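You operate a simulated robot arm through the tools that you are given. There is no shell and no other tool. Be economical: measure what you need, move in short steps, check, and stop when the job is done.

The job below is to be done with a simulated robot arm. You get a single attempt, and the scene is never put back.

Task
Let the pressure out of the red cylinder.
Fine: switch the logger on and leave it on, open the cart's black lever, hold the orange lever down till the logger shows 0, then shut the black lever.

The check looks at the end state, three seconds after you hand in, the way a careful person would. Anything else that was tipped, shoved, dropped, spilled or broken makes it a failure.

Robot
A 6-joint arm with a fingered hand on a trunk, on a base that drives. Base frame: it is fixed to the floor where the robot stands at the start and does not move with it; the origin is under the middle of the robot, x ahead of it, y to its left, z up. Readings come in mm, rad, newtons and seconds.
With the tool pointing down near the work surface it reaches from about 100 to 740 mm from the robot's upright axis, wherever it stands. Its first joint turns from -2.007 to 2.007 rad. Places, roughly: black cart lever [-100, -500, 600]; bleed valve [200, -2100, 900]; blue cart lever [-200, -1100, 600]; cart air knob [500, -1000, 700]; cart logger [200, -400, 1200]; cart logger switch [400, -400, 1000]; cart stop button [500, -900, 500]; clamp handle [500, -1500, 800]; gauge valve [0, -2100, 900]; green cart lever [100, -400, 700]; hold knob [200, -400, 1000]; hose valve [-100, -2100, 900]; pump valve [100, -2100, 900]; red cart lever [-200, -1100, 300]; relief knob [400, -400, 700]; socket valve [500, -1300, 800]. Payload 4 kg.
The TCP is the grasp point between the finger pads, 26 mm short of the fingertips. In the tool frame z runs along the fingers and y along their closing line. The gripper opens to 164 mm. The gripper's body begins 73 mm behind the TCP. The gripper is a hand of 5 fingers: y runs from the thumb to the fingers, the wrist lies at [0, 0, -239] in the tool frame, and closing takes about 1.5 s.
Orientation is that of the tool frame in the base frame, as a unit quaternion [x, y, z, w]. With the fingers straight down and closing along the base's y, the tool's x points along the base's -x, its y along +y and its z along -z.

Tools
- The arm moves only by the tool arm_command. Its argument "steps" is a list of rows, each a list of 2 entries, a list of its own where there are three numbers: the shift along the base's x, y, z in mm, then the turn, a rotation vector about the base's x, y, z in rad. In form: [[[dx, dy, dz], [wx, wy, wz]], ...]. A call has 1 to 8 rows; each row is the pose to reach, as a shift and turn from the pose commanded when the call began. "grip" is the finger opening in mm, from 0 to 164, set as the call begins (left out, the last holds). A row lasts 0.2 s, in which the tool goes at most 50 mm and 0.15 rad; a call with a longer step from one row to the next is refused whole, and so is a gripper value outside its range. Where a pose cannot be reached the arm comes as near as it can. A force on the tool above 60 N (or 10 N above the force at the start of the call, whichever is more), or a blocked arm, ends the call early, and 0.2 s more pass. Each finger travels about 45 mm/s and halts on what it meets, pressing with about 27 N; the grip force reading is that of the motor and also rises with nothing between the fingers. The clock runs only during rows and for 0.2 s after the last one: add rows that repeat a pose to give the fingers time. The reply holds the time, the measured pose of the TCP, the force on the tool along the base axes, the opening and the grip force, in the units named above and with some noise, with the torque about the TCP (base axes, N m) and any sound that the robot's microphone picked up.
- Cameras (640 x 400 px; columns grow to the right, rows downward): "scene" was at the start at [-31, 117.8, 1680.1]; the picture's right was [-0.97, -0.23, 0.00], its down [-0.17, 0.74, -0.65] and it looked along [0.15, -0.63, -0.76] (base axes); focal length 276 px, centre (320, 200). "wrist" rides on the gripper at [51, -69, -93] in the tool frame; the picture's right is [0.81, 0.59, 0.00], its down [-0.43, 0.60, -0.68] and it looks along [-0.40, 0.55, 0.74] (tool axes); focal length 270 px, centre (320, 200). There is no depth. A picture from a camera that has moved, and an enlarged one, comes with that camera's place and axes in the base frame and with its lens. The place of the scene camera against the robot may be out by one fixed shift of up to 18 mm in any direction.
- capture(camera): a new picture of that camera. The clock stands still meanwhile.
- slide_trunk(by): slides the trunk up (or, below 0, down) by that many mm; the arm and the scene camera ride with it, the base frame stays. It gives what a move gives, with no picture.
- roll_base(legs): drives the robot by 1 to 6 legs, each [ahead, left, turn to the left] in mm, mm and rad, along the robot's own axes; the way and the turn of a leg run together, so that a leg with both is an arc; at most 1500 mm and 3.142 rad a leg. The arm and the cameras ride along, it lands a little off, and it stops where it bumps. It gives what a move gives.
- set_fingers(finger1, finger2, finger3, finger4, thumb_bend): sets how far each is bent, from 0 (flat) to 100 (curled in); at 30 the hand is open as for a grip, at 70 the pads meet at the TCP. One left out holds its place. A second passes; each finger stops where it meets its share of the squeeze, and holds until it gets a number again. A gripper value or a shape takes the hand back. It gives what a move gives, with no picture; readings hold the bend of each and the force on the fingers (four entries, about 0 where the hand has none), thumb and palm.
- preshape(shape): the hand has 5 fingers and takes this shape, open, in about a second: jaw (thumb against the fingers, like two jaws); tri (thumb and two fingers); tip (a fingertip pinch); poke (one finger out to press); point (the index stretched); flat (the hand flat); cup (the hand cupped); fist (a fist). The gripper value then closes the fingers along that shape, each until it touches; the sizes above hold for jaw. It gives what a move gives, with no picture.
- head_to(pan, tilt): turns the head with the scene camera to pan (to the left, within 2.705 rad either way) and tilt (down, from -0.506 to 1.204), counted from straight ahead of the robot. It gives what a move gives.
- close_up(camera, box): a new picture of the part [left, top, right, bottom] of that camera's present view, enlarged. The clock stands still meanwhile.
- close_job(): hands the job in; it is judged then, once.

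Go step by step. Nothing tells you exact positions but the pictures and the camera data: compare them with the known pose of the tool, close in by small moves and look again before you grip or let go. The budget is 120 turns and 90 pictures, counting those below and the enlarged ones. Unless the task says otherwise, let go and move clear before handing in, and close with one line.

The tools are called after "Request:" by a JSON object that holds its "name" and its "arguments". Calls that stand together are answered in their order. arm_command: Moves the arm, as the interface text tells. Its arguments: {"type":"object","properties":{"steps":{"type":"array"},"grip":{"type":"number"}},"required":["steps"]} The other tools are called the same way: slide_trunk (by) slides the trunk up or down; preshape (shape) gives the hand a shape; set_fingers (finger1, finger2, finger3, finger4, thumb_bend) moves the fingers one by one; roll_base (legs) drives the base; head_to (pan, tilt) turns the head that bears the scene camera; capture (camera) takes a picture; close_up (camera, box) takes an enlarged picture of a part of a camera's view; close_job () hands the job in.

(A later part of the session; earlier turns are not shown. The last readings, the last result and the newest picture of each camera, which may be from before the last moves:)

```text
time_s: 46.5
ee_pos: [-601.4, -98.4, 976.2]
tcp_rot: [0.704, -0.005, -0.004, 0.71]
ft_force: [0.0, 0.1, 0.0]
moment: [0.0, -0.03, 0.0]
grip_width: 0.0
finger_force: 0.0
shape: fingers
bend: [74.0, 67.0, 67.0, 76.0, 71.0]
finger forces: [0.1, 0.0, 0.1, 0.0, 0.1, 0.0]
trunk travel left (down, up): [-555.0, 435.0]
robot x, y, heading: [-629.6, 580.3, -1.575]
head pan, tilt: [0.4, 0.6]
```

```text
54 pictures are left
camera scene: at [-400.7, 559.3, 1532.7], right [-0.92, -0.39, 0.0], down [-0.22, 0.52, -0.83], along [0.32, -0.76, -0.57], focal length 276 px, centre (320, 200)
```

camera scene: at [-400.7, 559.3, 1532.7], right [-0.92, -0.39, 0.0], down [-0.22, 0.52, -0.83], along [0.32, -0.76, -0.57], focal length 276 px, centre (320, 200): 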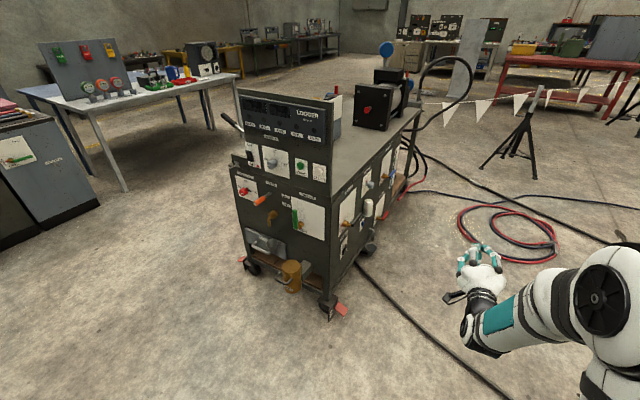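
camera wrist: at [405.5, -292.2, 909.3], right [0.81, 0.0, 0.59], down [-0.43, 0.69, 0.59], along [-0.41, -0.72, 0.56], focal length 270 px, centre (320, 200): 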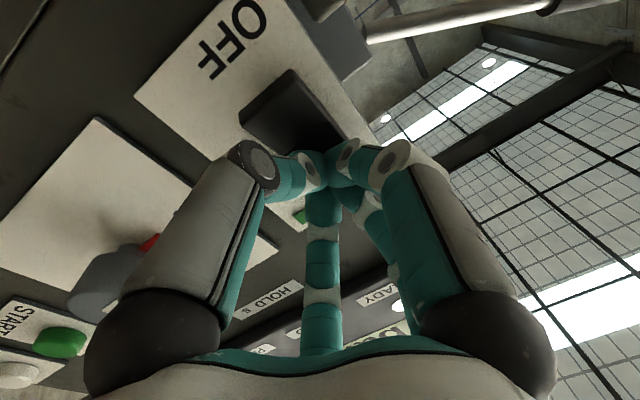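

Request:
{"name": "close_up", "arguments": {"camera": "scene", "box": [225, 80, 345, 200]}}

Request:
{"name": "close_up", "arguments": {"camera": "scene", "box": [320, 120, 430, 280]}}

```text
3.33 times, centred on (285, 140) of scene
camera zoom: at [-400.7, 559.3, 1532.7], right [-0.92, -0.39, 0.0], down [-0.22, 0.52, -0.83], along [0.32, -0.76, -0.57], focal length 921 px, centre (437, 400)
```

zoom: 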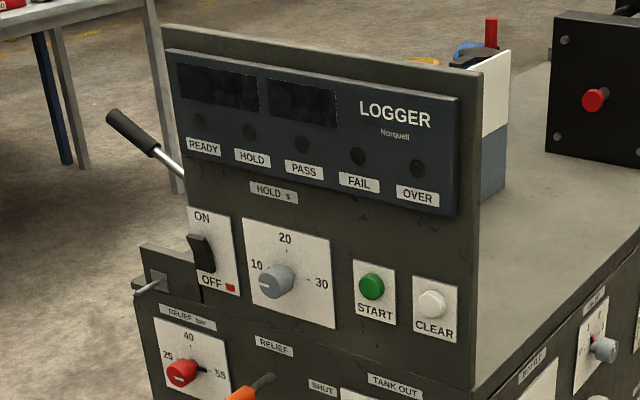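

```text
2.50 times, centred on (375, 200) of scene
camera zoom: at [-400.7, 559.3, 1532.7], right [-0.92, -0.39, 0.0], down [-0.22, 0.52, -0.83], along [0.32, -0.76, -0.57], focal length 691 px, centre (182, 200)
```

zoom: 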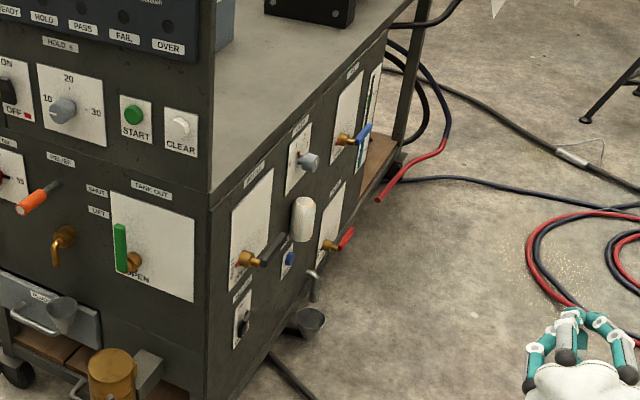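

The rocker sprang back to OFF when released, so I'll have to press it farther. While here, I'll read the black lever's plate.

Request:
{"name": "close_up", "arguments": {"camera": "scene", "box": [340, 170, 390, 270]}}

Request:
{"name": "roll_base", "arguments": {"legs": [[0, 950, 0], [150, 0, 0]]}}

Request:
{"name": "capture", "arguments": {"camera": "wrist"}}

```text
4.00 times, centred on (365, 220) of scene
camera zoom: at [-400.7, 559.3, 1532.7], right [-0.92, -0.39, 0.0], down [-0.22, 0.52, -0.83], along [0.32, -0.76, -0.57], focal length 1105 px, centre (140, 120)
```

zoom: 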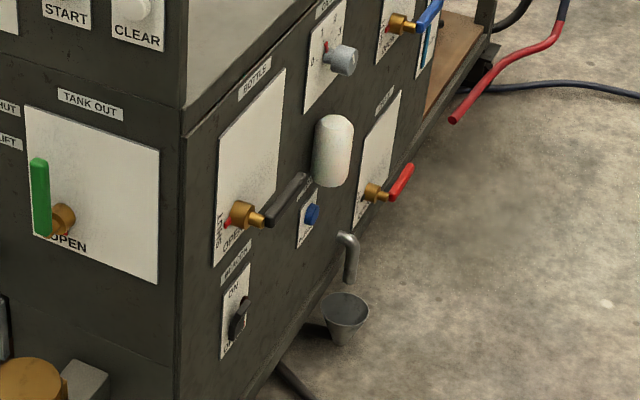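

```text
time_s: 52.3
ee_pos: [330.3, -246.1, 977.0]
tcp_rot: [0.704, -0.002, -0.001, 0.71]
ft_force: [-0.6, -0.7, 0.0]
moment: [-0.02, 0.05, -0.01]
grip_width: 0.0
finger_force: 0.2
shape: fingers
bend: [74.0, 67.0, 67.0, 76.0, 71.0]
finger forces: [0.0, 0.0, 0.1, 0.0, 0.0, 0.0]
trunk travel left (down, up): [-555.0, 435.0]
robot x, y, heading: [297.0, 429.6, -1.564]
head pan, tilt: [0.4, 0.6]
```

```text
50 pictures are left
camera wrist: at [380.4, -153.3, 906.8], right [0.81, 0.0, 0.59], down [-0.43, 0.68, 0.59], along [-0.4, -0.73, 0.55], focal length 270 px, centre (320, 200)
```

wrist: 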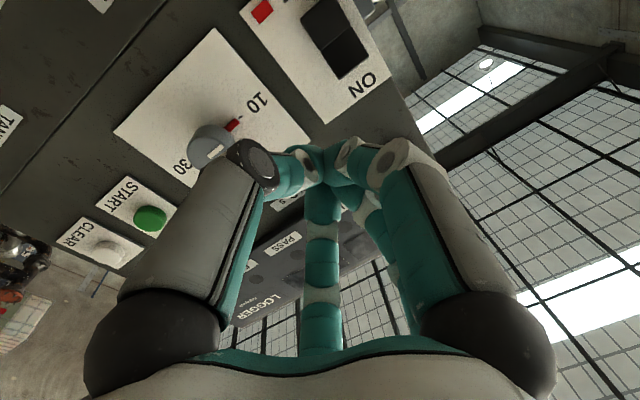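

The black lever belongs to the "BOTTLE" plate; I'll read it closer later. Now re-aligning on the upper end of the rocker, near [357,-430,987], and pressing slower and deeper.

Request:
{"name": "arm_command", "arguments": {"steps": [[[14, -40, 8], [0, 0, 0]], [[26, -80, 9], [0, 0, 0]], [[26, -120, 9], [0, 0, 0]]]}}

Request:
{"name": "arm_command", "arguments": {"steps": [[[0, -5, 0], [0, 0, 0]], [[0, -10, 0], [0, 0, 0]], [[0, -14, 0], [0, 0, 0]], [[0, -18, 0], [0, 0, 0]], [[0, -22, 0], [0, 0, 0]], [[0, -26, 0], [0, 0, 0]], [[0, -30, 0], [0, 0, 0]], [[0, -34, 0], [0, 0, 0]]]}}

Request:
{"name": "arm_command", "arguments": {"steps": [[[0, -4, 0], [0, 0, 0]], [[0, -8, 0], [0, 0, 0]], [[0, -12, 0], [0, 0, 0]], [[0, -16, 0], [0, 0, 0]]]}}

Request:
{"name": "arm_command", "arguments": {"steps": [[[0, 20, 0], [0, 0, 0]], [[0, 50, 0], [0, 0, 0]]]}}

Request:
{"name": "capture", "arguments": {"camera": "scene"}}

Request:
{"name": "capture", "arguments": {"camera": "wrist"}}

```text
time_s: 53.1
ee_pos: [357.8, -366.5, 981.3]
tcp_rot: [0.705, -0.002, -0.001, 0.709]
ft_force: [0.4, 0.5, 0.8]
moment: [0.01, 0.02, 0.01]
grip_width: 0.0
finger_force: 0.0
shape: fingers
bend: [74.0, 67.0, 67.0, 76.0, 71.0]
finger forces: [0.1, 0.0, 0.0, 0.1, 0.0, 0.1]
trunk travel left (down, up): [-555.0, 435.0]
robot x, y, heading: [296.9, 430.7, -1.563]
head pan, tilt: [0.4, 0.6]
```

```text
time_s: 54.7
ee_pos: [357.7, -386.8, 982.1]
tcp_rot: [0.709, 0.0, -0.001, 0.706]
ft_force: [-0.9, 26.9, 2.7]
moment: [0.01, -0.01, -0.1]
grip_width: 0.1
finger_force: 22.8
shape: fingers
bend: [76.0, 66.0, 66.0, 78.0, 74.0]
finger forces: [0.0, 0.0, 0.0, 0.0, 46.2, 0.1]
trunk travel left (down, up): [-555.0, 435.0]
robot x, y, heading: [294.7, 432.2, -1.56]
head pan, tilt: [0.4, 0.6]
stopped in row 8: the force on the tool passed its limit at 63 N (the readings are from after the stop); the commanded pose is now the measured one
```

```text
time_s: 55.3
ee_pos: [358.0, -389.5, 978.8]
tcp_rot: [0.71, 0.0, 0.0, 0.704]
ft_force: [-2.0, 35.6, 8.5]
moment: [-0.27, -0.03, -0.18]
grip_width: 0.2
finger_force: 35.9
shape: fingers
bend: [80.0, 65.0, 65.0, 81.0, 76.0]
finger forces: [0.1, 7.9, 8.6, 0.0, 55.9, 0.0]
trunk travel left (down, up): [-555.0, 435.0]
robot x, y, heading: [297.7, 432.8, -1.557]
head pan, tilt: [0.4, 0.6]
stopped in row 2: the force on the tool passed its limit at 68 N (the readings are from after the stop); the commanded pose is now the measured one
```

```text
time_s: 55.9
ee_pos: [357.3, -343.5, 974.7]
tcp_rot: [0.713, 0.001, -0.001, 0.701]
ft_force: [-0.8, -0.3, 0.0]
moment: [0.02, -0.02, -0.01]
grip_width: 0.6
finger_force: 0.2
shape: fingers
bend: [83.0, 67.0, 68.0, 84.0, 70.0]
finger forces: [0.1, 0.0, 0.1, 0.0, 0.0, 0.1]
trunk travel left (down, up): [-555.0, 435.0]
robot x, y, heading: [295.3, 433.8, -1.564]
head pan, tilt: [0.4, 0.6]
```

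```text
49 pictures are left
camera scene: at [526.2, 415.2, 1532.6], right [-0.92, -0.4, 0.0], down [-0.23, 0.52, -0.83], along [0.33, -0.76, -0.56], focal length 276 px, centre (320, 200)
```

scene: 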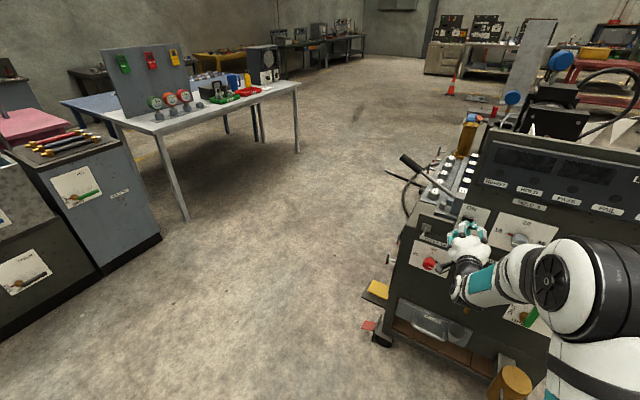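

```text
48 pictures are left
camera wrist: at [406.7, -248.7, 906.5], right [0.81, -0.01, 0.59], down [-0.43, 0.67, 0.61], along [-0.4, -0.74, 0.54], focal length 270 px, centre (320, 200)
```

wrist: 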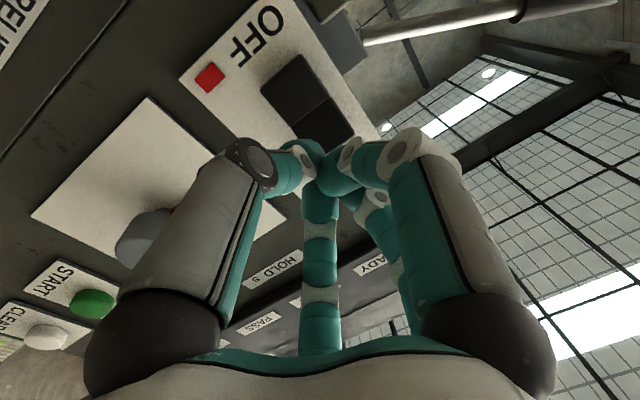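

It's still OFF. Re-triangulating with the three wrist views gives a plate closer than assumed (y≈-385), rocker at x≈366 spanning z 928–980, so I was catching the plate above it. I'll reset the pinch and press at z≈971, x≈366.

Request:
{"name": "set_fingers", "arguments": {"finger1": 72, "finger2": 70, "finger3": 70, "finger4": 72, "thumb_bend": 72}}

Request:
{"name": "arm_command", "arguments": {"steps": [[[5, 0, -2], [0, 0, 0]], [[9, -10, -4], [0, 0, 0]], [[9, -20, -4], [0, 0, 0]], [[9, -26, -4], [0, 0, 0]], [[9, -30, -4], [0, 0, 0]], [[9, -34, -4], [0, 0, 0]], [[9, -38, -4], [0, 0, 0]], [[9, -42, -4], [0, 0, 0]]]}}

Request:
{"name": "arm_command", "arguments": {"steps": [[[0, -3, 0], [0, 0, 0]], [[0, -6, 0], [0, 0, 0]], [[0, -9, 0], [0, 0, 0]], [[0, -12, 0], [0, 0, 0]], [[0, -15, 0], [0, 0, 0]]]}}

Request:
{"name": "capture", "arguments": {"camera": "wrist"}}

Request:
{"name": "close_up", "arguments": {"camera": "scene", "box": [420, 120, 640, 280]}}

```text
time_s: 56.9
ee_pos: [357.1, -343.9, 974.9]
tcp_rot: [0.713, 0.0, 0.0, 0.701]
ft_force: [-0.8, 0.2, -0.8]
moment: [-0.01, 0.02, 0.01]
grip_width: 0.1
finger_force: 0.0
shape: fingers
bend: [68.0, 68.0, 68.0, 74.0, 69.0]
finger forces: [0.0, 0.0, 0.1, 0.0, 0.0, 0.1]
trunk travel left (down, up): [-555.0, 435.0]
robot x, y, heading: [294.8, 434.3, -1.562]
head pan, tilt: [0.4, 0.6]
```

```text
time_s: 58.7
ee_pos: [366.6, -380.6, 972.4]
tcp_rot: [0.712, 0.0, 0.0, 0.702]
ft_force: [-1.6, 47.4, 3.0]
moment: [-0.05, 0.02, -0.51]
grip_width: 0.0
finger_force: 34.0
shape: fingers
bend: [68.0, 68.0, 67.0, 74.0, 69.0]
finger forces: [0.0, 0.0, 39.7, 0.0, 27.7, 0.0]
trunk travel left (down, up): [-555.0, 435.0]
robot x, y, heading: [296.5, 432.9, -1.562]
head pan, tilt: [0.4, 0.6]
```

```text
time_s: 59.1
ee_pos: [366.7, -381.1, 972.4]
tcp_rot: [0.712, 0.0, -0.002, 0.702]
ft_force: [-1.7, 37.4, 10.0]
moment: [-0.34, 0.06, -0.42]
grip_width: 0.0
finger_force: 30.8
shape: fingers
bend: [68.0, 68.0, 66.0, 74.0, 69.0]
finger forces: [0.0, 0.0, 40.0, 0.1, 21.8, 0.0]
trunk travel left (down, up): [-555.0, 435.0]
robot x, y, heading: [291.1, 438.3, -1.557]
head pan, tilt: [0.4, 0.6]
stopped in row 1: the force on the tool passed its limit at 63 N (the readings are from after the stop); the commanded pose is now the measured one
```

```text
47 pictures are left
camera wrist: at [416.1, -286.6, 903.9], right [0.81, -0.01, 0.59], down [-0.43, 0.67, 0.6], along [-0.4, -0.74, 0.54], focal length 270 px, centre (320, 200)
```

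wrist: 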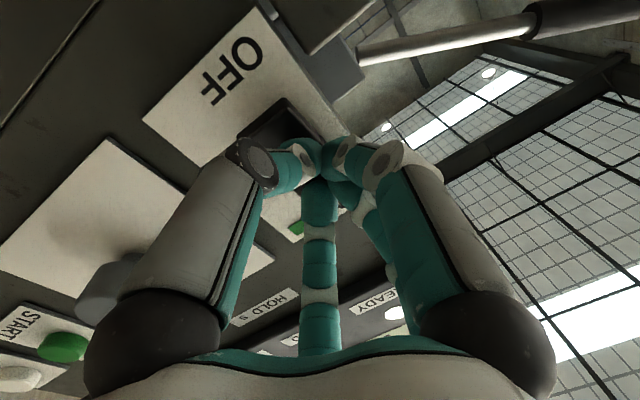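

```text
2.50 times, centred on (530, 200) of scene
camera zoom: at [525.8, 423.4, 1533.0], right [-0.92, -0.4, 0.0], down [-0.23, 0.51, -0.83], along [0.33, -0.76, -0.56], focal length 691 px, centre (-205, 200)
```

zoom: 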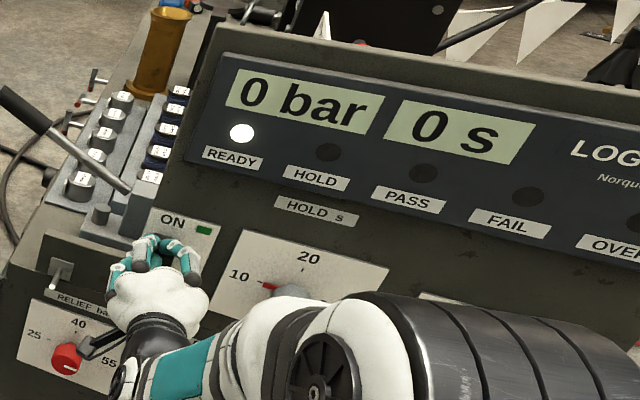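

It shows ON while pressed. I'll retreat straight back and check whether it latches.

Request:
{"name": "arm_command", "arguments": {"steps": [[[0, 40, 0], [0, 0, 0]], [[0, 60, 0], [0, 0, 0]]]}}

Request:
{"name": "close_up", "arguments": {"camera": "scene", "box": [420, 120, 640, 280]}}

```text
time_s: 59.7
ee_pos: [365.3, -327.7, 967.3]
tcp_rot: [0.714, 0.0, 0.0, 0.7]
ft_force: [-0.5, 0.4, -0.5]
moment: [0.01, 0.0, -0.02]
grip_width: 0.2
finger_force: 0.1
shape: fingers
bend: [68.0, 68.0, 67.0, 73.0, 69.0]
finger forces: [0.0, 0.0, 0.0, 0.0, 0.0, 0.1]
trunk travel left (down, up): [-555.0, 435.0]
robot x, y, heading: [297.2, 432.6, -1.559]
head pan, tilt: [0.4, 0.6]
```

```text
2.50 times, centred on (530, 200) of scene
camera zoom: at [526.1, 415.9, 1532.7], right [-0.92, -0.4, 0.0], down [-0.23, 0.52, -0.83], along [0.33, -0.76, -0.56], focal length 691 px, centre (-205, 200)
```

zoom: 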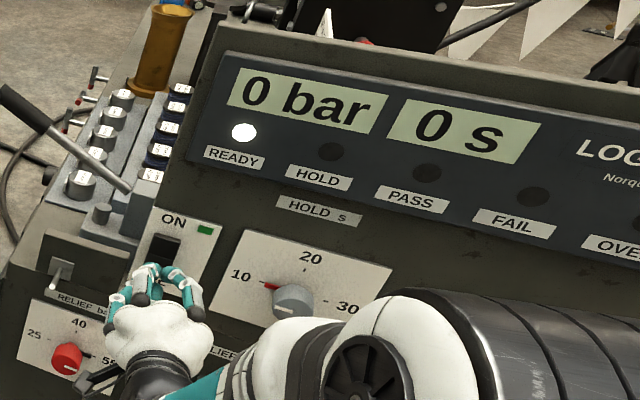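

The switch has latched ON and the display shows 0 bar. Next the black lever: its handle runs from the pivot near [-112,-480,660] horizontally to about [-149,-600,655], so I'll reposition to the cart's right side and turn the hand to point toward +x.

Request:
{"name": "arm_command", "arguments": {"steps": [[[0, 40, 0], [0, 0, 0]], [[0, 80, 0], [0, 0, 0]]]}}

Request:
{"name": "roll_base", "arguments": {"legs": [[-150, 0, 0], [0, -800, 0]]}}

Request:
{"name": "arm_command", "arguments": {"steps": [[[20, 15, 0], [0, 0, 0.14]], [[40, 30, 0], [0, 0, 0.28]], [[60, 45, 0], [0, 0, 0.42]], [[80, 60, 0], [0, 0, 0.56]], [[100, 75, 0], [0, 0, 0.7]], [[120, 90, 0], [0, 0, 0.84]], [[140, 105, 0], [0, 0, 0.98]], [[160, 120, 0], [0, 0, 1.12]]]}}

Request:
{"name": "arm_command", "arguments": {"steps": [[[20, 15, 0], [0, 0, 0.14]], [[40, 30, 0], [0, 0, 0.28]], [[60, 45, 0], [0, 0, 0.42]], [[60, 45, 0], [0, 0, 0.45]]]}}

Request:
{"name": "capture", "arguments": {"camera": "scene"}}

```text
time_s: 60.3
ee_pos: [365.8, -245.9, 967.9]
tcp_rot: [0.714, 0.0, 0.0, 0.701]
ft_force: [-0.3, 0.9, -0.6]
moment: [-0.01, 0.0, 0.01]
grip_width: 0.0
finger_force: 0.1
shape: fingers
bend: [68.0, 68.0, 67.0, 73.0, 69.0]
finger forces: [0.1, 0.1, 0.0, 0.1, 0.0, 0.0]
trunk travel left (down, up): [-555.0, 435.0]
robot x, y, heading: [298.3, 433.0, -1.562]
head pan, tilt: [0.4, 0.6]
```

```text
time_s: 65.6
ee_pos: [-432.1, -113.7, 967.1]
tcp_rot: [0.714, 0.008, 0.006, 0.7]
ft_force: [0.8, -0.5, 0.1]
moment: [-0.01, 0.04, 0.0]
grip_width: 0.0
finger_force: 0.1
shape: fingers
bend: [68.0, 68.0, 67.0, 73.0, 69.0]
finger forces: [0.0, 0.0, 0.0, 0.0, 0.1, 0.0]
trunk travel left (down, up): [-555.0, 435.0]
robot x, y, heading: [-513.4, 567.2, -1.542]
head pan, tilt: [0.4, 0.6]
```

```text
time_s: 67.4
ee_pos: [-272.1, 6.5, 967.3]
tcp_rot: [0.6, 0.387, 0.379, 0.589]
ft_force: [0.0, -0.6, -0.2]
moment: [0.02, 0.0, -0.01]
grip_width: 0.1
finger_force: 0.1
shape: fingers
bend: [68.0, 68.0, 67.0, 73.0, 69.0]
finger forces: [0.1, 0.1, 0.0, 0.1, 0.0, 0.0]
trunk travel left (down, up): [-555.0, 435.0]
robot x, y, heading: [-517.3, 562.4, -1.535]
head pan, tilt: [0.4, 0.6]
```

```text
time_s: 68.4
ee_pos: [-184.0, 53.7, 975.4]
tcp_rot: [0.515, 0.514, 0.484, 0.486]
ft_force: [-0.6, 0.1, -0.1]
moment: [0.0, 0.0, -0.02]
grip_width: 0.0
finger_force: 0.0
shape: fingers
bend: [68.0, 68.0, 67.0, 73.0, 69.0]
finger forces: [0.0, 0.0, 0.0, 0.1, 0.1, 0.0]
out of reach, approached as far as the arm can: row 2, 3, 4
trunk travel left (down, up): [-555.0, 435.0]
robot x, y, heading: [-515.8, 568.3, -1.537]
head pan, tilt: [0.4, 0.6]
```

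```text
44 pictures are left
camera scene: at [-285.8, 551.8, 1532.6], right [-0.91, -0.42, 0.0], down [-0.24, 0.51, -0.82], along [0.35, -0.75, -0.57], focal length 276 px, centre (320, 200)
```

scene: 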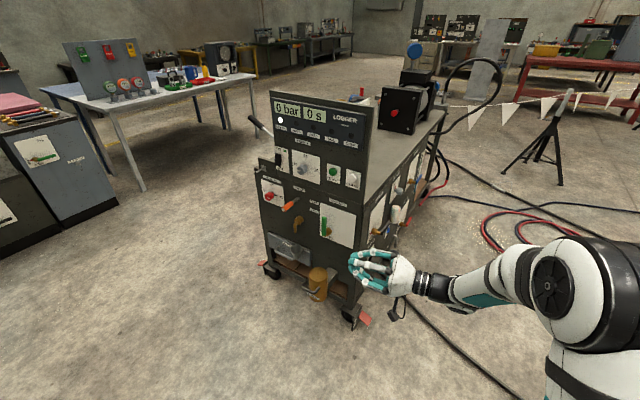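

The logger stays on and readable from here. I'll lower the trunk, shift right, then drive ahead so the hand sits beside the black lever.

Request:
{"name": "roll_base", "arguments": {"legs": [[0, -140, -0.03]]}}

Request:
{"name": "slide_trunk", "arguments": {"by": -330}}

Request:
{"name": "roll_base", "arguments": {"legs": [[540, 0, 0]]}}

Request:
{"name": "capture", "arguments": {"camera": "wrist"}}

Request:
{"name": "head_to", "arguments": {"pan": 0.3, "tilt": 0.9}}

Request:
{"name": "capture", "arguments": {"camera": "scene"}}

```text
time_s: 69.7
ee_pos: [-338.5, 41.8, 976.1]
tcp_rot: [0.523, 0.507, 0.476, 0.493]
ft_force: [-0.4, 1.1, -0.6]
moment: [0.0, 0.0, 0.03]
grip_width: 0.0
finger_force: 0.1
shape: fingers
bend: [68.0, 68.0, 67.0, 73.0, 69.0]
finger forces: [0.0, 0.1, 0.1, 0.1, 0.1, 0.1]
trunk travel left (down, up): [-555.0, 435.0]
robot x, y, heading: [-656.6, 561.2, -1.567]
head pan, tilt: [0.4, 0.6]
```

```text
time_s: 73.0
ee_pos: [-339.4, 41.2, 645.8]
tcp_rot: [0.523, 0.507, 0.476, 0.493]
ft_force: [0.0, 0.8, 0.2]
moment: [-0.03, -0.01, -0.01]
grip_width: 0.1
finger_force: 0.1
shape: fingers
bend: [68.0, 68.0, 67.0, 73.0, 69.0]
finger forces: [0.0, 0.1, 0.0, 0.1, 0.1, 0.0]
trunk travel left (down, up): [-225.0, 765.0]
robot x, y, heading: [-657.4, 564.9, -1.564]
head pan, tilt: [0.4, 0.6]
```

```text
time_s: 76.0
ee_pos: [-343.2, -490.2, 646.0]
tcp_rot: [0.525, 0.505, 0.475, 0.494]
ft_force: [-0.2, -0.1, -0.4]
moment: [-0.01, -0.01, 0.0]
grip_width: 0.0
finger_force: 0.0
shape: fingers
bend: [68.0, 68.0, 67.0, 73.0, 69.0]
finger forces: [0.0, 0.0, 0.0, 0.0, 0.1, 0.1]
trunk travel left (down, up): [-225.0, 765.0]
robot x, y, heading: [-659.8, 35.0, -1.577]
head pan, tilt: [0.4, 0.6]
```

```text
43 pictures are left
camera wrist: at [-439.6, -434.9, 581.5], right [0.07, 0.81, 0.59], down [-0.66, -0.41, 0.64], along [0.75, -0.43, 0.5], focal length 270 px, centre (320, 200)
```

wrist: 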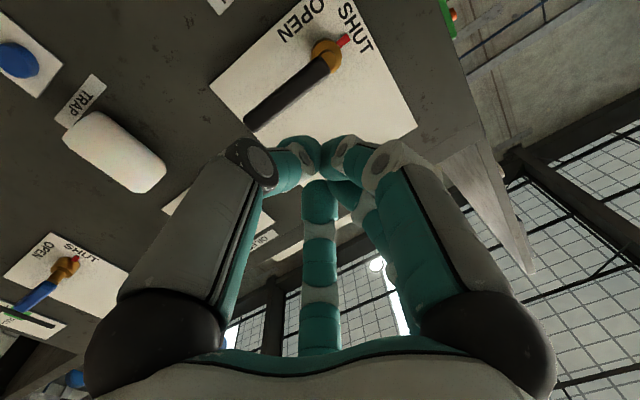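

```text
time_s: 76.8
ee_pos: [-343.5, -489.7, 644.2]
tcp_rot: [0.525, 0.505, 0.475, 0.494]
ft_force: [0.0, -0.3, -1.3]
moment: [-0.02, 0.02, 0.03]
grip_width: 0.0
finger_force: 0.0
shape: fingers
bend: [68.0, 68.0, 67.0, 73.0, 69.0]
finger forces: [0.1, 0.0, 0.0, 0.1, 0.0, 0.0]
trunk travel left (down, up): [-225.0, 765.0]
robot x, y, heading: [-662.0, 31.5, -1.574]
head pan, tilt: [0.3, 0.901]
```

```text
42 pictures are left
camera scene: at [-439.5, 22.4, 1178.0], right [-0.96, -0.29, 0.0], down [-0.23, 0.75, -0.62], along [0.18, -0.59, -0.78], focal length 276 px, centre (320, 200)
```

scene: 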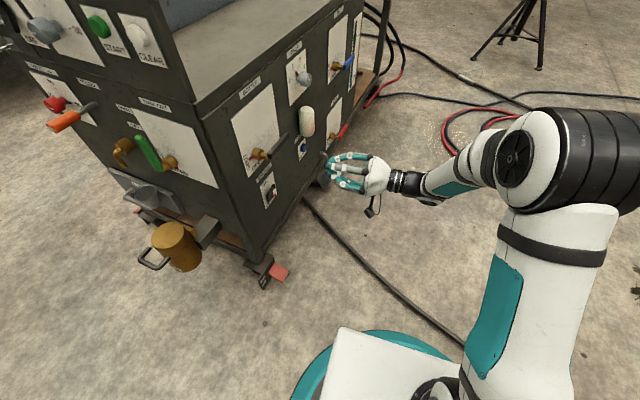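

The lever's red tail points at SHUT; turning the handle up 90° should bring it to OPEN. The handle is at about x=-138, z=637, y -505…-604; I'll drive closer and place the nub below it.

Request:
{"name": "arm_command", "arguments": {"steps": [[[0, 0, -30], [0, 0, 0]], [[0, 0, -60], [0, 0, 0]]]}}

Request:
{"name": "roll_base", "arguments": {"legs": [[70, 110, 0]]}}

Request:
{"name": "capture", "arguments": {"camera": "wrist"}}

Request:
{"name": "capture", "arguments": {"camera": "scene"}}

```text
time_s: 77.4
ee_pos: [-338.8, -490.5, 587.6]
tcp_rot: [0.528, 0.506, 0.471, 0.493]
ft_force: [-0.7, 0.2, 0.3]
moment: [0.02, 0.04, -0.01]
grip_width: 0.0
finger_force: 0.1
shape: fingers
bend: [68.0, 68.0, 67.0, 73.0, 69.0]
finger forces: [0.1, 0.1, 0.0, 0.0, 0.1, 0.0]
out of reach, approached as far as the arm can: row 2
trunk travel left (down, up): [-225.0, 765.0]
robot x, y, heading: [-659.7, 31.7, -1.573]
head pan, tilt: [0.3, 0.901]
```

```text
time_s: 78.7
ee_pos: [-233.7, -563.3, 587.4]
tcp_rot: [0.531, 0.504, 0.468, 0.495]
ft_force: [-0.3, 0.0, 0.4]
moment: [0.03, -0.01, 0.0]
grip_width: 0.2
finger_force: 0.0
shape: fingers
bend: [68.0, 68.0, 67.0, 73.0, 69.0]
finger forces: [0.0, 0.1, 0.0, 0.0, 0.0, 0.0]
trunk travel left (down, up): [-225.0, 765.0]
robot x, y, heading: [-550.0, -35.2, -1.581]
head pan, tilt: [0.3, 0.901]
```

```text
41 pictures are left
camera wrist: at [-330.6, -506.9, 524.3], right [0.08, 0.81, 0.58], down [-0.66, -0.4, 0.64], along [0.75, -0.44, 0.5], focal length 270 px, centre (320, 200)
```

wrist: 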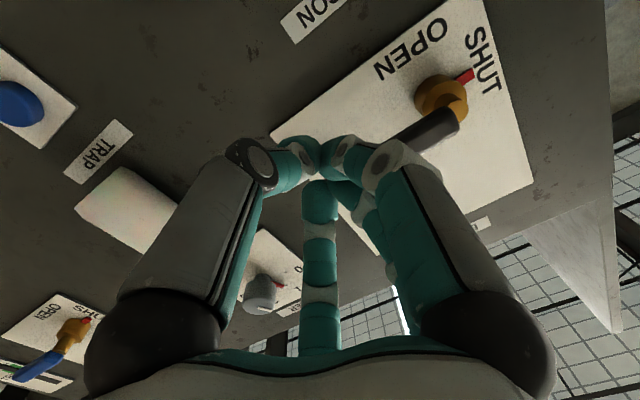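

```text
40 pictures are left
camera scene: at [-331.0, -49.1, 1178.0], right [-0.96, -0.28, 0.0], down [-0.22, 0.75, -0.62], along [0.18, -0.6, -0.78], focal length 276 px, centre (320, 200)
```

scene: 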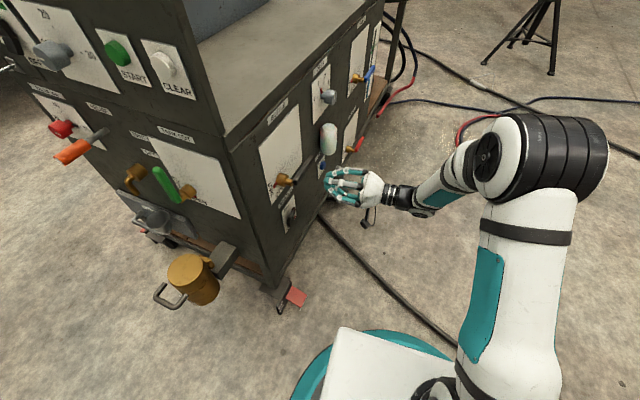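

Nub is level below the handle; moving in toward +x under it.

Request:
{"name": "arm_command", "arguments": {"steps": [[[30, 0, 0], [0, 0, 0]], [[60, 0, 0], [0, 0, 0]], [[85, 0, 0], [0, 0, 0]], [[105, 0, 0], [0, 0, 0]]]}}

Request:
{"name": "capture", "arguments": {"camera": "wrist"}}

Request:
{"name": "close_up", "arguments": {"camera": "scene", "box": [250, 120, 370, 240]}}

```text
time_s: 79.7
ee_pos: [-131.3, -562.1, 580.8]
tcp_rot: [0.531, 0.504, 0.469, 0.495]
ft_force: [-15.8, 2.6, -6.9]
moment: [0.02, -0.02, -0.02]
grip_width: 0.1
finger_force: 4.0
shape: fingers
bend: [68.0, 69.0, 69.0, 74.0, 68.0]
finger forces: [0.1, 9.2, 0.1, 0.1, 0.0, 0.0]
trunk travel left (down, up): [-225.0, 765.0]
robot x, y, heading: [-552.5, -34.8, -1.586]
head pan, tilt: [0.3, 0.901]
```

```text
39 pictures are left
camera wrist: at [-227.5, -505.2, 519.1], right [0.09, 0.81, 0.59], down [-0.65, -0.4, 0.64], along [0.75, -0.44, 0.49], focal length 270 px, centre (320, 200)
```

wrist: 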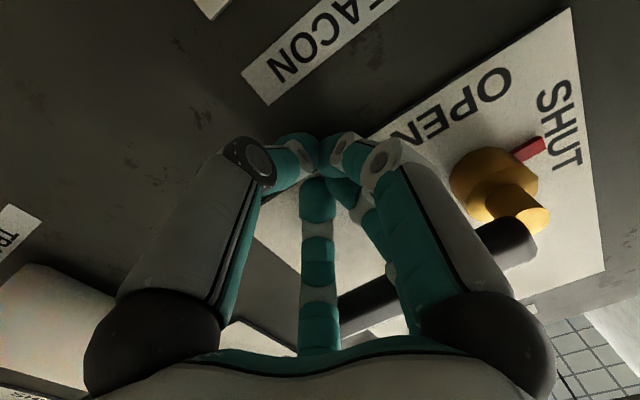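

```text
3.33 times, centred on (310, 180) of scene
camera zoom: at [-332.0, -49.6, 1177.9], right [-0.96, -0.28, 0.0], down [-0.22, 0.75, -0.62], along [0.18, -0.6, -0.78], focal length 921 px, centre (353, 267)
```

zoom: 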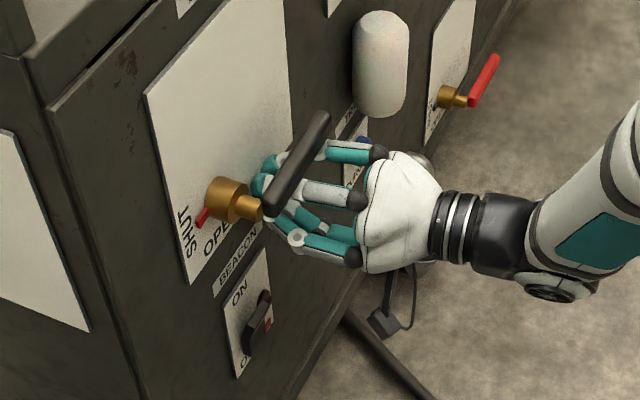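

The nub touches the side panel lightly; I'll ease back 8 mm and lift the handle along its arc.

Request:
{"name": "arm_command", "arguments": {"steps": [[[-8, 0, 0], [0, 0, 0]], [[-8, -5, 15], [0, 0, 0]], [[-8, -9, 26], [0, 0, 0]], [[-8, -12, 37], [0, 0, 0]], [[-8, -13, 47], [0, 0, 0]], [[-8, -12, 59], [0, 0, 0]], [[-8, -11, 70], [0, 0, 0]]]}}

Request:
{"name": "close_up", "arguments": {"camera": "scene", "box": [230, 80, 370, 220]}}

```text
time_s: 81.3
ee_pos: [-139.4, -577.2, 657.3]
tcp_rot: [0.53, 0.504, 0.469, 0.495]
ft_force: [-12.3, 1.4, -2.9]
moment: [0.04, 0.01, -0.05]
grip_width: 0.1
finger_force: 10.8
shape: fingers
bend: [68.0, 69.0, 68.0, 74.0, 68.0]
finger forces: [0.0, 0.5, 22.4, 0.1, 0.1, 0.1]
trunk travel left (down, up): [-225.0, 765.0]
robot x, y, heading: [-549.6, -34.1, -1.586]
head pan, tilt: [0.3, 0.901]
```

```text
2.86 times, centred on (300, 150) of scene
camera zoom: at [-331.6, -49.5, 1178.1], right [-0.96, -0.28, 0.0], down [-0.22, 0.75, -0.62], along [0.18, -0.6, -0.78], focal length 789 px, centre (377, 343)
```

zoom: 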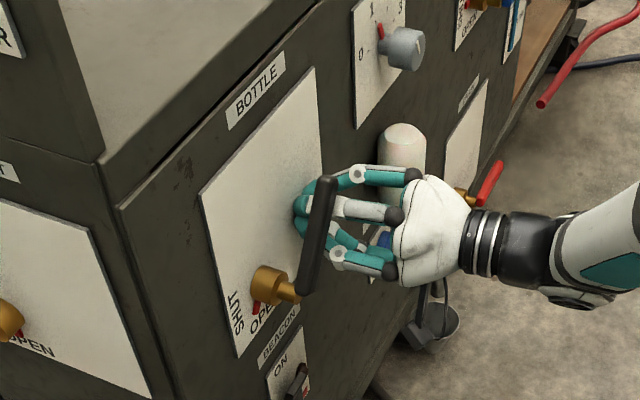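

The handle is turning. Continuing round to vertical.

Request:
{"name": "arm_command", "arguments": {"steps": [[[-4, 4, 10], [0, 0, 0]], [[-4, 12, 20], [0, 0, 0]], [[-4, 22, 30], [0, 0, 0]], [[-4, 32, 38], [0, 0, 0]], [[-4, 42, 44], [0, 0, 0]], [[-4, 50, 46], [0, 0, 0]], [[-4, 58, 46], [0, 0, 0]]]}}

Request:
{"name": "close_up", "arguments": {"camera": "scene", "box": [230, 80, 370, 220]}}

```text
time_s: 82.9
ee_pos: [-144.2, -518.2, 702.8]
tcp_rot: [0.532, 0.501, 0.468, 0.497]
ft_force: [-18.7, -37.7, -2.4]
moment: [0.28, -0.11, 0.69]
grip_width: 3.6
finger_force: 20.4
shape: fingers
bend: [73.0, 70.0, 67.0, 65.0, 69.0]
finger forces: [21.4, 19.3, 0.0, 0.0, 0.0, 0.0]
trunk travel left (down, up): [-225.0, 765.0]
robot x, y, heading: [-548.5, -37.1, -1.589]
head pan, tilt: [0.3, 0.901]
```

```text
2.86 times, centred on (300, 150) of scene
camera zoom: at [-332.3, -52.6, 1178.1], right [-0.96, -0.28, 0.0], down [-0.22, 0.75, -0.62], along [0.18, -0.59, -0.79], focal length 789 px, centre (377, 343)
```

zoom: 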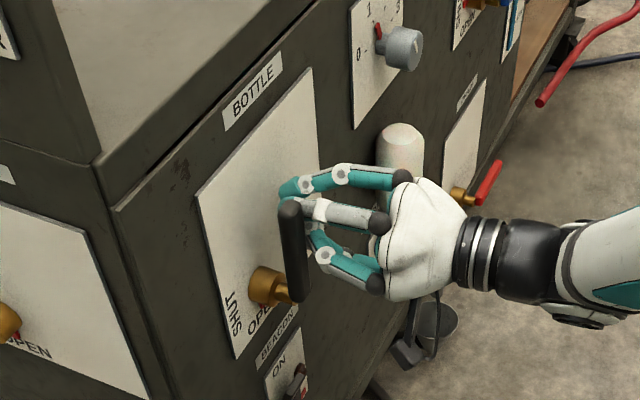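

The handle is upright at its stop. I'll withdraw and read the logger.

Request:
{"name": "arm_command", "arguments": {"steps": [[[0, -15, 0], [0, 0, 0]], [[-40, -20, 0], [0, 0, 0]], [[-80, -20, 0], [0, 0, 0]], [[-110, -20, 0], [0, 0, 0]]]}}

Request:
{"name": "head_to", "arguments": {"pan": 0.8, "tilt": 0.4}}

Request:
{"name": "capture", "arguments": {"camera": "scene"}}

```text
time_s: 83.9
ee_pos: [-250.8, -536.6, 702.0]
tcp_rot: [0.53, 0.504, 0.469, 0.494]
ft_force: [0.4, -0.3, 0.4]
moment: [-0.01, -0.02, 0.01]
grip_width: 0.6
finger_force: 0.1
shape: fingers
bend: [75.0, 70.0, 68.0, 67.0, 69.0]
finger forces: [0.1, 0.0, 0.0, 0.0, 0.1, 0.0]
trunk travel left (down, up): [-225.0, 765.0]
robot x, y, heading: [-549.6, -36.6, -1.579]
head pan, tilt: [0.3, 0.901]
```

```text
time_s: 84.8
ee_pos: [-251.3, -539.8, 702.9]
tcp_rot: [0.531, 0.504, 0.469, 0.495]
ft_force: [0.3, 0.0, 0.4]
moment: [-0.04, 0.0, 0.01]
grip_width: 0.4
finger_force: 0.1
shape: fingers
bend: [75.0, 70.0, 68.0, 67.0, 69.0]
finger forces: [0.1, 0.0, 0.1, 0.0, 0.0, 0.0]
trunk travel left (down, up): [-225.0, 765.0]
robot x, y, heading: [-548.7, -37.3, -1.587]
head pan, tilt: [0.799, 0.4]
```

```text
35 pictures are left
camera scene: at [-286.9, -42.2, 1220.9], right [-0.71, -0.71, 0.0], down [-0.28, 0.28, -0.92], along [0.65, -0.65, -0.39], focal length 276 px, centre (320, 200)
```

scene: 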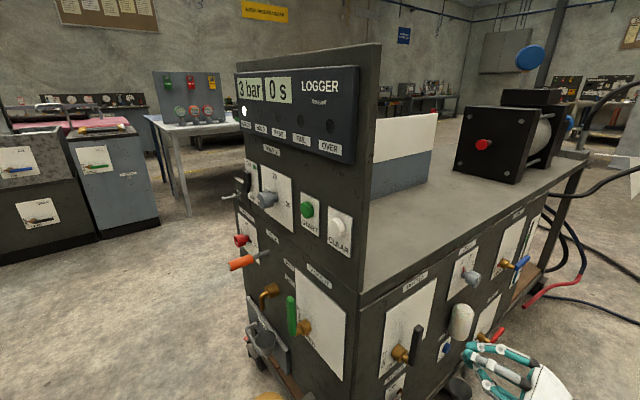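

The logger now reads some bar. The orange lever runs from the panel at about [264,-392,804] out to a tip at [280,-299,793]. I'll read the display, then drive back in front of the cart.

Request:
{"name": "close_up", "arguments": {"camera": "scene", "box": [225, 60, 365, 160]}}

Request:
{"name": "close_up", "arguments": {"camera": "scene", "box": [215, 220, 335, 340]}}

Request:
{"name": "roll_base", "arguments": {"legs": [[-500, 0, 0], [0, 760, 0]]}}

Request:
{"name": "slide_trunk", "arguments": {"by": 250}}

Request:
{"name": "arm_command", "arguments": {"steps": [[[-20, 0, 0], [0, 0, -0.14]], [[-40, -10, 0], [0, 0, -0.28]], [[-70, -20, 0], [0, 0, -0.42]], [[-100, -30, 0], [0, 0, -0.56]], [[-130, -35, 0], [0, 0, -0.7]], [[-160, -40, 0], [0, 0, -0.84]], [[-190, -45, 0], [0, 0, -0.98]], [[-220, -50, 0], [0, 0, -1.12]]]}}

Request:
{"name": "arm_command", "arguments": {"steps": [[[-20, 0, 0], [0, 0, -0.14]], [[-40, 0, 0], [0, 0, -0.28]], [[-60, 0, 0], [0, 0, -0.4]]]}}

```text
4.00 times, centred on (295, 110) of scene
camera zoom: at [-286.9, -42.2, 1220.9], right [-0.71, -0.71, 0.0], down [-0.28, 0.28, -0.92], along [0.65, -0.65, -0.39], focal length 1105 px, centre (420, 560)
```

zoom: 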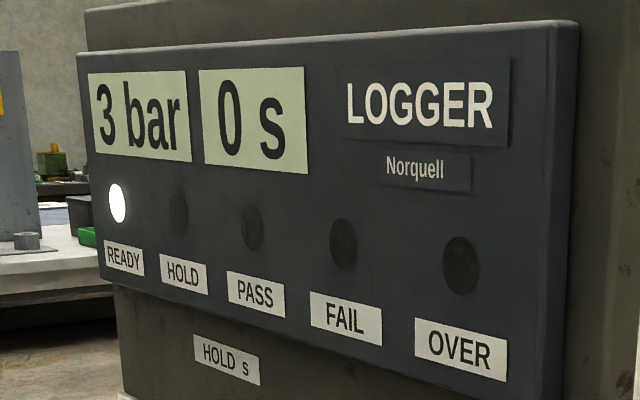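

```text
3.33 times, centred on (275, 280) of scene
camera zoom: at [-286.9, -42.2, 1220.9], right [-0.71, -0.71, 0.0], down [-0.28, 0.28, -0.92], along [0.65, -0.65, -0.39], focal length 921 px, centre (470, -67)
```

zoom: 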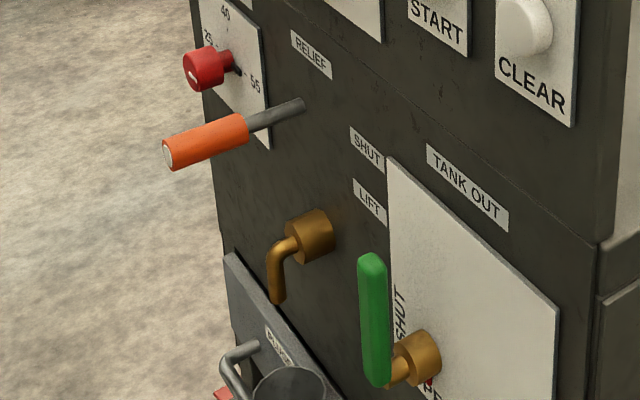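

```text
time_s: 91.5
ee_pos: [521.6, -91.4, 700.9]
tcp_rot: [0.537, 0.497, 0.462, 0.501]
ft_force: [0.0, 0.7, 0.2]
moment: [0.01, -0.01, 0.0]
grip_width: 0.0
finger_force: 0.1
shape: fingers
bend: [75.0, 70.0, 68.0, 67.0, 69.0]
finger forces: [0.1, 0.1, 0.0, 0.0, 0.1, 0.0]
trunk travel left (down, up): [-225.0, 765.0]
robot x, y, heading: [236.7, 415.1, -1.611]
head pan, tilt: [0.799, 0.4]
```

```text
time_s: 94.1
ee_pos: [522.9, -92.7, 950.6]
tcp_rot: [0.538, 0.496, 0.462, 0.501]
ft_force: [-0.2, -0.1, 0.1]
moment: [0.01, 0.02, 0.0]
grip_width: 0.2
finger_force: 0.1
shape: fingers
bend: [75.0, 70.0, 68.0, 67.0, 69.0]
finger forces: [0.0, 0.0, 0.0, 0.1, 0.0, 0.0]
trunk travel left (down, up): [-475.0, 515.0]
robot x, y, heading: [238.3, 423.7, -1.611]
head pan, tilt: [0.799, 0.4]
```

```text
time_s: 95.9
ee_pos: [301.3, -157.8, 950.8]
tcp_rot: [0.719, 0.135, 0.125, 0.67]
ft_force: [-1.0, -0.1, 0.3]
moment: [0.0, 0.03, 0.01]
grip_width: 0.1
finger_force: 0.1
shape: fingers
bend: [75.0, 70.0, 68.0, 67.0, 69.0]
finger forces: [0.0, 0.0, 0.0, 0.0, 0.0, 0.0]
out of reach, approached as far as the arm can: row 7, 8
trunk travel left (down, up): [-475.0, 515.0]
robot x, y, heading: [237.3, 419.5, -1.608]
head pan, tilt: [0.799, 0.4]
```

```text
time_s: 96.7
ee_pos: [242.8, -173.1, 953.6]
tcp_rot: [0.732, -0.01, -0.011, 0.681]
ft_force: [0.3, -1.0, 0.4]
moment: [-0.02, -0.01, 0.02]
grip_width: 0.4
finger_force: 0.1
shape: fingers
bend: [75.0, 70.0, 68.0, 67.0, 69.0]
finger forces: [0.0, 0.0, 0.0, 0.0, 0.0, 0.1]
out of reach, approached as far as the arm can: row 1, 2, 3
trunk travel left (down, up): [-475.0, 515.0]
robot x, y, heading: [241.0, 416.3, -1.613]
head pan, tilt: [0.799, 0.4]
```

Now pitching the hand about 50° down so its tip can press on top of the orange grip.

Request:
{"name": "arm_command", "arguments": {"steps": [[[6, 0, 0], [0.145, 0, 0]], [[12, 0, 0], [0.29, 0, 0]], [[18, 0, 0], [0.435, 0, 0]], [[24, -10, -10], [0.58, 0, 0]], [[30, -20, -20], [0.725, 0, 0]], [[36, -30, -30], [0.87, 0, 0]]]}}

Request:
{"name": "head_to", "arguments": {"pan": -0.05, "tilt": 0.6}}

Request:
{"name": "capture", "arguments": {"camera": "wrist"}}

Request:
{"name": "capture", "arguments": {"camera": "scene"}}

```text
time_s: 98.3
ee_pos: [229.2, -233.5, 956.3]
tcp_rot: [0.911, 0.055, -0.157, 0.376]
ft_force: [-0.5, -0.8, -0.3]
moment: [0.02, 0.01, -0.02]
grip_width: 0.5
finger_force: 0.1
shape: fingers
bend: [75.0, 70.0, 68.0, 67.0, 69.0]
finger forces: [0.0, 0.1, 0.0, 0.1, 0.0, 0.1]
out of reach, approached as far as the arm can: row 4, 5
trunk travel left (down, up): [-475.0, 515.0]
robot x, y, heading: [240.6, 415.2, -1.611]
head pan, tilt: [0.799, 0.4]
stopped in row 6: the arm was blocked; the commanded pose is now the measured one
```

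```text
time_s: 99.4
ee_pos: [228.7, -232.7, 956.1]
tcp_rot: [0.912, 0.055, -0.158, 0.375]
ft_force: [1.3, -0.4, -0.7]
moment: [-0.01, 0.0, 0.0]
grip_width: 0.2
finger_force: 0.0
shape: fingers
bend: [75.0, 70.0, 68.0, 67.0, 69.0]
finger forces: [0.1, 0.1, 0.1, 0.0, 0.0, 0.0]
trunk travel left (down, up): [-475.0, 515.0]
robot x, y, heading: [239.3, 420.7, -1.61]
head pan, tilt: [-0.051, 0.6]
```

```text
32 pictures are left
camera wrist: at [283.5, -116.9, 956.3], right [0.89, -0.43, 0.13], down [-0.11, 0.06, 0.99], along [-0.44, -0.9, 0.01], focal length 270 px, centre (320, 200)
```

wrist: 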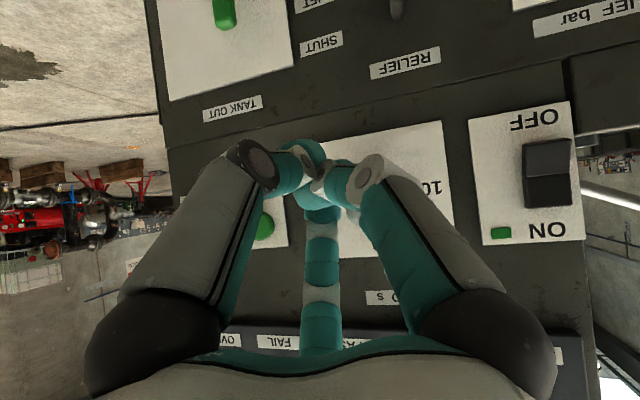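

```text
31 pictures are left
camera scene: at [428.8, 383.9, 1452.8], right [-1.0, 0.09, 0.0], down [0.05, 0.56, -0.83], along [-0.07, -0.82, -0.56], focal length 276 px, centre (320, 200)
```

scene: 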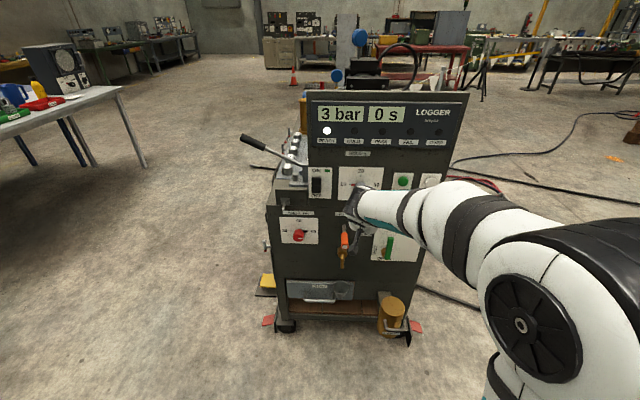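

The display shows 3 bar with READY lit. Hand pitch (~42° down) is good enough; I'll move the base so the nub hangs above the orange grip, then lower the trunk partway.

Request:
{"name": "roll_base", "arguments": {"legs": [[70, 50, 0]]}}

Request:
{"name": "slide_trunk", "arguments": {"by": -90}}

Request:
{"name": "capture", "arguments": {"camera": "wrist"}}

Request:
{"name": "close_up", "arguments": {"camera": "scene", "box": [280, 160, 420, 300]}}

```text
time_s: 100.5
ee_pos: [275.9, -305.4, 957.5]
tcp_rot: [0.912, 0.054, -0.158, 0.376]
ft_force: [0.3, 0.5, 0.0]
moment: [0.0, -0.02, 0.03]
grip_width: 0.4
finger_force: 0.1
shape: fingers
bend: [75.0, 70.0, 68.0, 67.0, 69.0]
finger forces: [0.0, 0.0, 0.0, 0.0, 0.0, 0.0]
trunk travel left (down, up): [-475.0, 515.0]
robot x, y, heading: [283.4, 346.4, -1.613]
head pan, tilt: [-0.051, 0.6]
```

```text
time_s: 101.8
ee_pos: [274.9, -305.3, 865.9]
tcp_rot: [0.911, 0.055, -0.157, 0.377]
ft_force: [-0.2, 0.4, 0.6]
moment: [-0.01, 0.03, 0.05]
grip_width: 0.1
finger_force: 0.0
shape: fingers
bend: [75.0, 70.0, 68.0, 67.0, 69.0]
finger forces: [0.0, 0.0, 0.0, 0.1, 0.0, 0.0]
trunk travel left (down, up): [-385.0, 605.0]
robot x, y, heading: [282.7, 345.1, -1.615]
head pan, tilt: [-0.051, 0.6]
```

```text
30 pictures are left
camera wrist: at [329.5, -189.8, 866.2], right [0.89, -0.43, 0.13], down [-0.11, 0.06, 0.99], along [-0.44, -0.9, 0.01], focal length 270 px, centre (320, 200)
```

wrist: 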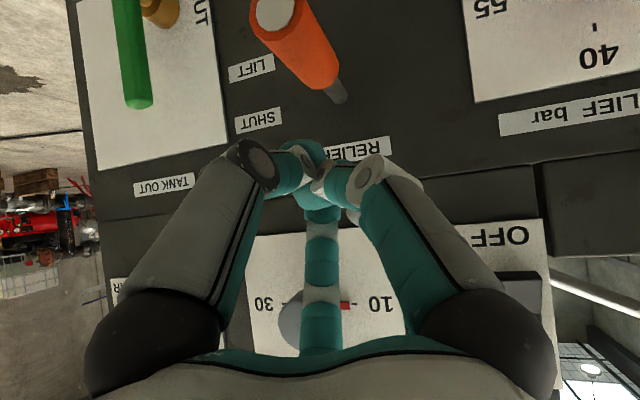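

```text
2.86 times, centred on (350, 230) of scene
camera zoom: at [475.8, 310.8, 1362.8], right [-1.0, 0.09, 0.0], down [0.05, 0.56, -0.83], along [-0.08, -0.82, -0.56], focal length 789 px, centre (234, 114)
```

zoom: 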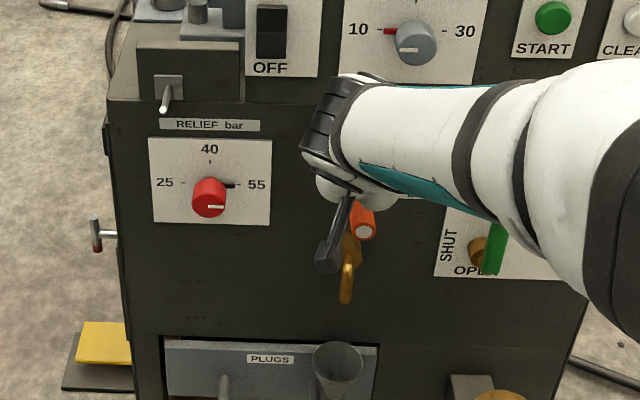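

The grip's tip is around [264,-299,778] in the wrist view. I'll shift over it (x 264, y -317) and descend until contact.

Request:
{"name": "arm_command", "arguments": {"steps": [[[-6, -6, -15], [0, 0, 0]], [[-11, -12, -30], [0, 0, 0]], [[-11, -12, -42], [0, 0, 0]], [[-11, -12, -52], [0, 0, 0]], [[-11, -12, -60], [0, 0, 0]], [[-11, -12, -68], [0, 0, 0]]]}}

Request:
{"name": "capture", "arguments": {"camera": "wrist"}}

```text
time_s: 103.2
ee_pos: [261.8, -315.5, 797.1]
tcp_rot: [0.911, 0.053, -0.159, 0.376]
ft_force: [-5.1, 0.2, 5.3]
moment: [-0.09, 0.14, -0.05]
grip_width: 0.2
finger_force: 8.3
shape: fingers
bend: [75.0, 70.0, 68.0, 67.0, 69.0]
finger forces: [0.1, 5.4, 0.0, 0.0, 10.7, 0.0]
trunk travel left (down, up): [-385.0, 605.0]
robot x, y, heading: [284.7, 346.3, -1.613]
head pan, tilt: [-0.051, 0.6]
```

```text
28 pictures are left
camera wrist: at [317.2, -201.3, 797.5], right [0.89, -0.44, 0.13], down [-0.11, 0.06, 0.99], along [-0.44, -0.9, 0.01], focal length 270 px, centre (320, 200)
```

wrist: 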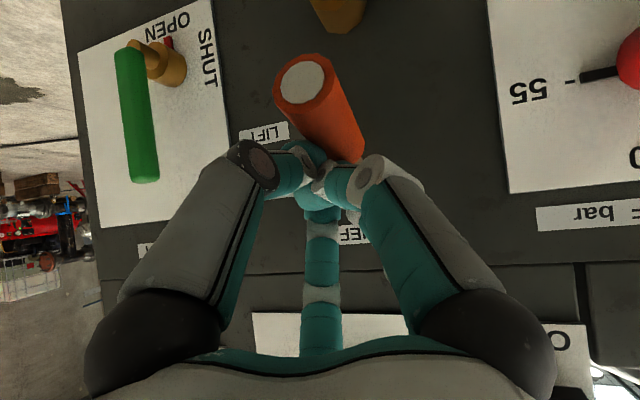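

First contact, with a slight sideways reaction, so I'll lift a bit, shift +7 mm in x and press down.

Request:
{"name": "arm_command", "arguments": {"steps": [[[3, 0, 8], [0, 0, 0]], [[8, 0, 8], [0, 0, 0]], [[8, 0, 0], [0, 0, 0]], [[8, 0, -7], [0, 0, 0]], [[8, 0, -14], [0, 0, 0]], [[8, 0, -21], [0, 0, 0]], [[8, 0, -28], [0, 0, 0]], [[8, 0, -35], [0, 0, 0]]]}}

Request:
{"name": "capture", "arguments": {"camera": "wrist"}}

Request:
{"name": "close_up", "arguments": {"camera": "scene", "box": [280, 60, 480, 300]}}

```text
time_s: 105.0
ee_pos: [275.6, -319.1, 779.5]
tcp_rot: [0.907, 0.054, -0.159, 0.387]
ft_force: [4.1, 19.6, 33.2]
moment: [-0.36, 0.18, 0.01]
grip_width: 0.1
finger_force: 30.1
shape: fingers
bend: [78.0, 68.0, 66.0, 67.0, 75.0]
finger forces: [0.1, 12.5, 0.0, 7.8, 39.4, 0.1]
trunk travel left (down, up): [-385.0, 605.0]
robot x, y, heading: [288.6, 345.2, -1.606]
head pan, tilt: [-0.051, 0.6]
stopped in row 8: the force on the tool passed its limit at 65 N (the readings are from after the stop); the commanded pose is now the measured one
```

```text
27 pictures are left
camera wrist: at [329.2, -203.5, 776.4], right [0.89, -0.43, 0.13], down [-0.11, 0.08, 0.99], along [-0.43, -0.9, 0.03], focal length 270 px, centre (320, 200)
```

wrist: 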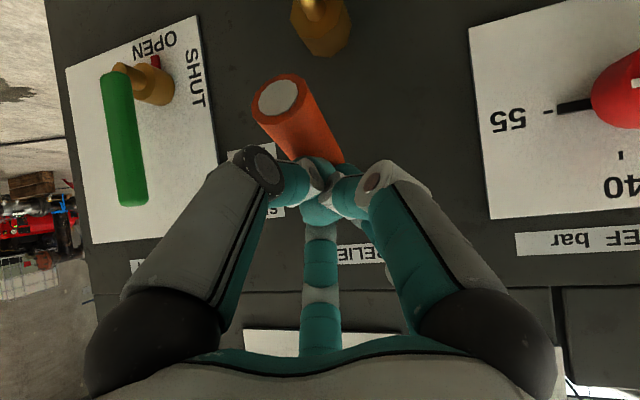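

```text
1.67 times, centred on (380, 180) of scene
camera zoom: at [476.5, 316.7, 1362.8], right [-1.0, 0.09, 0.0], down [0.05, 0.56, -0.83], along [-0.08, -0.82, -0.56], focal length 460 px, centre (220, 233)
```

zoom: 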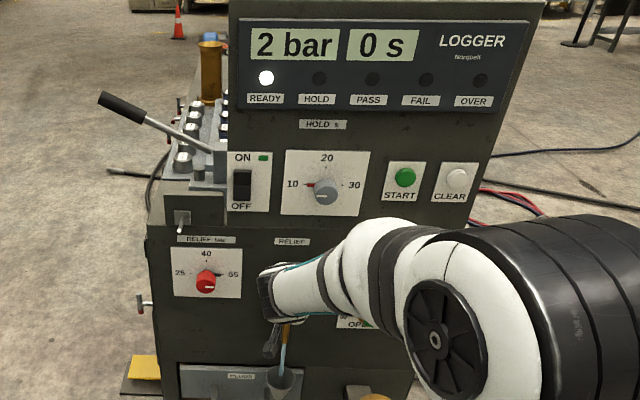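

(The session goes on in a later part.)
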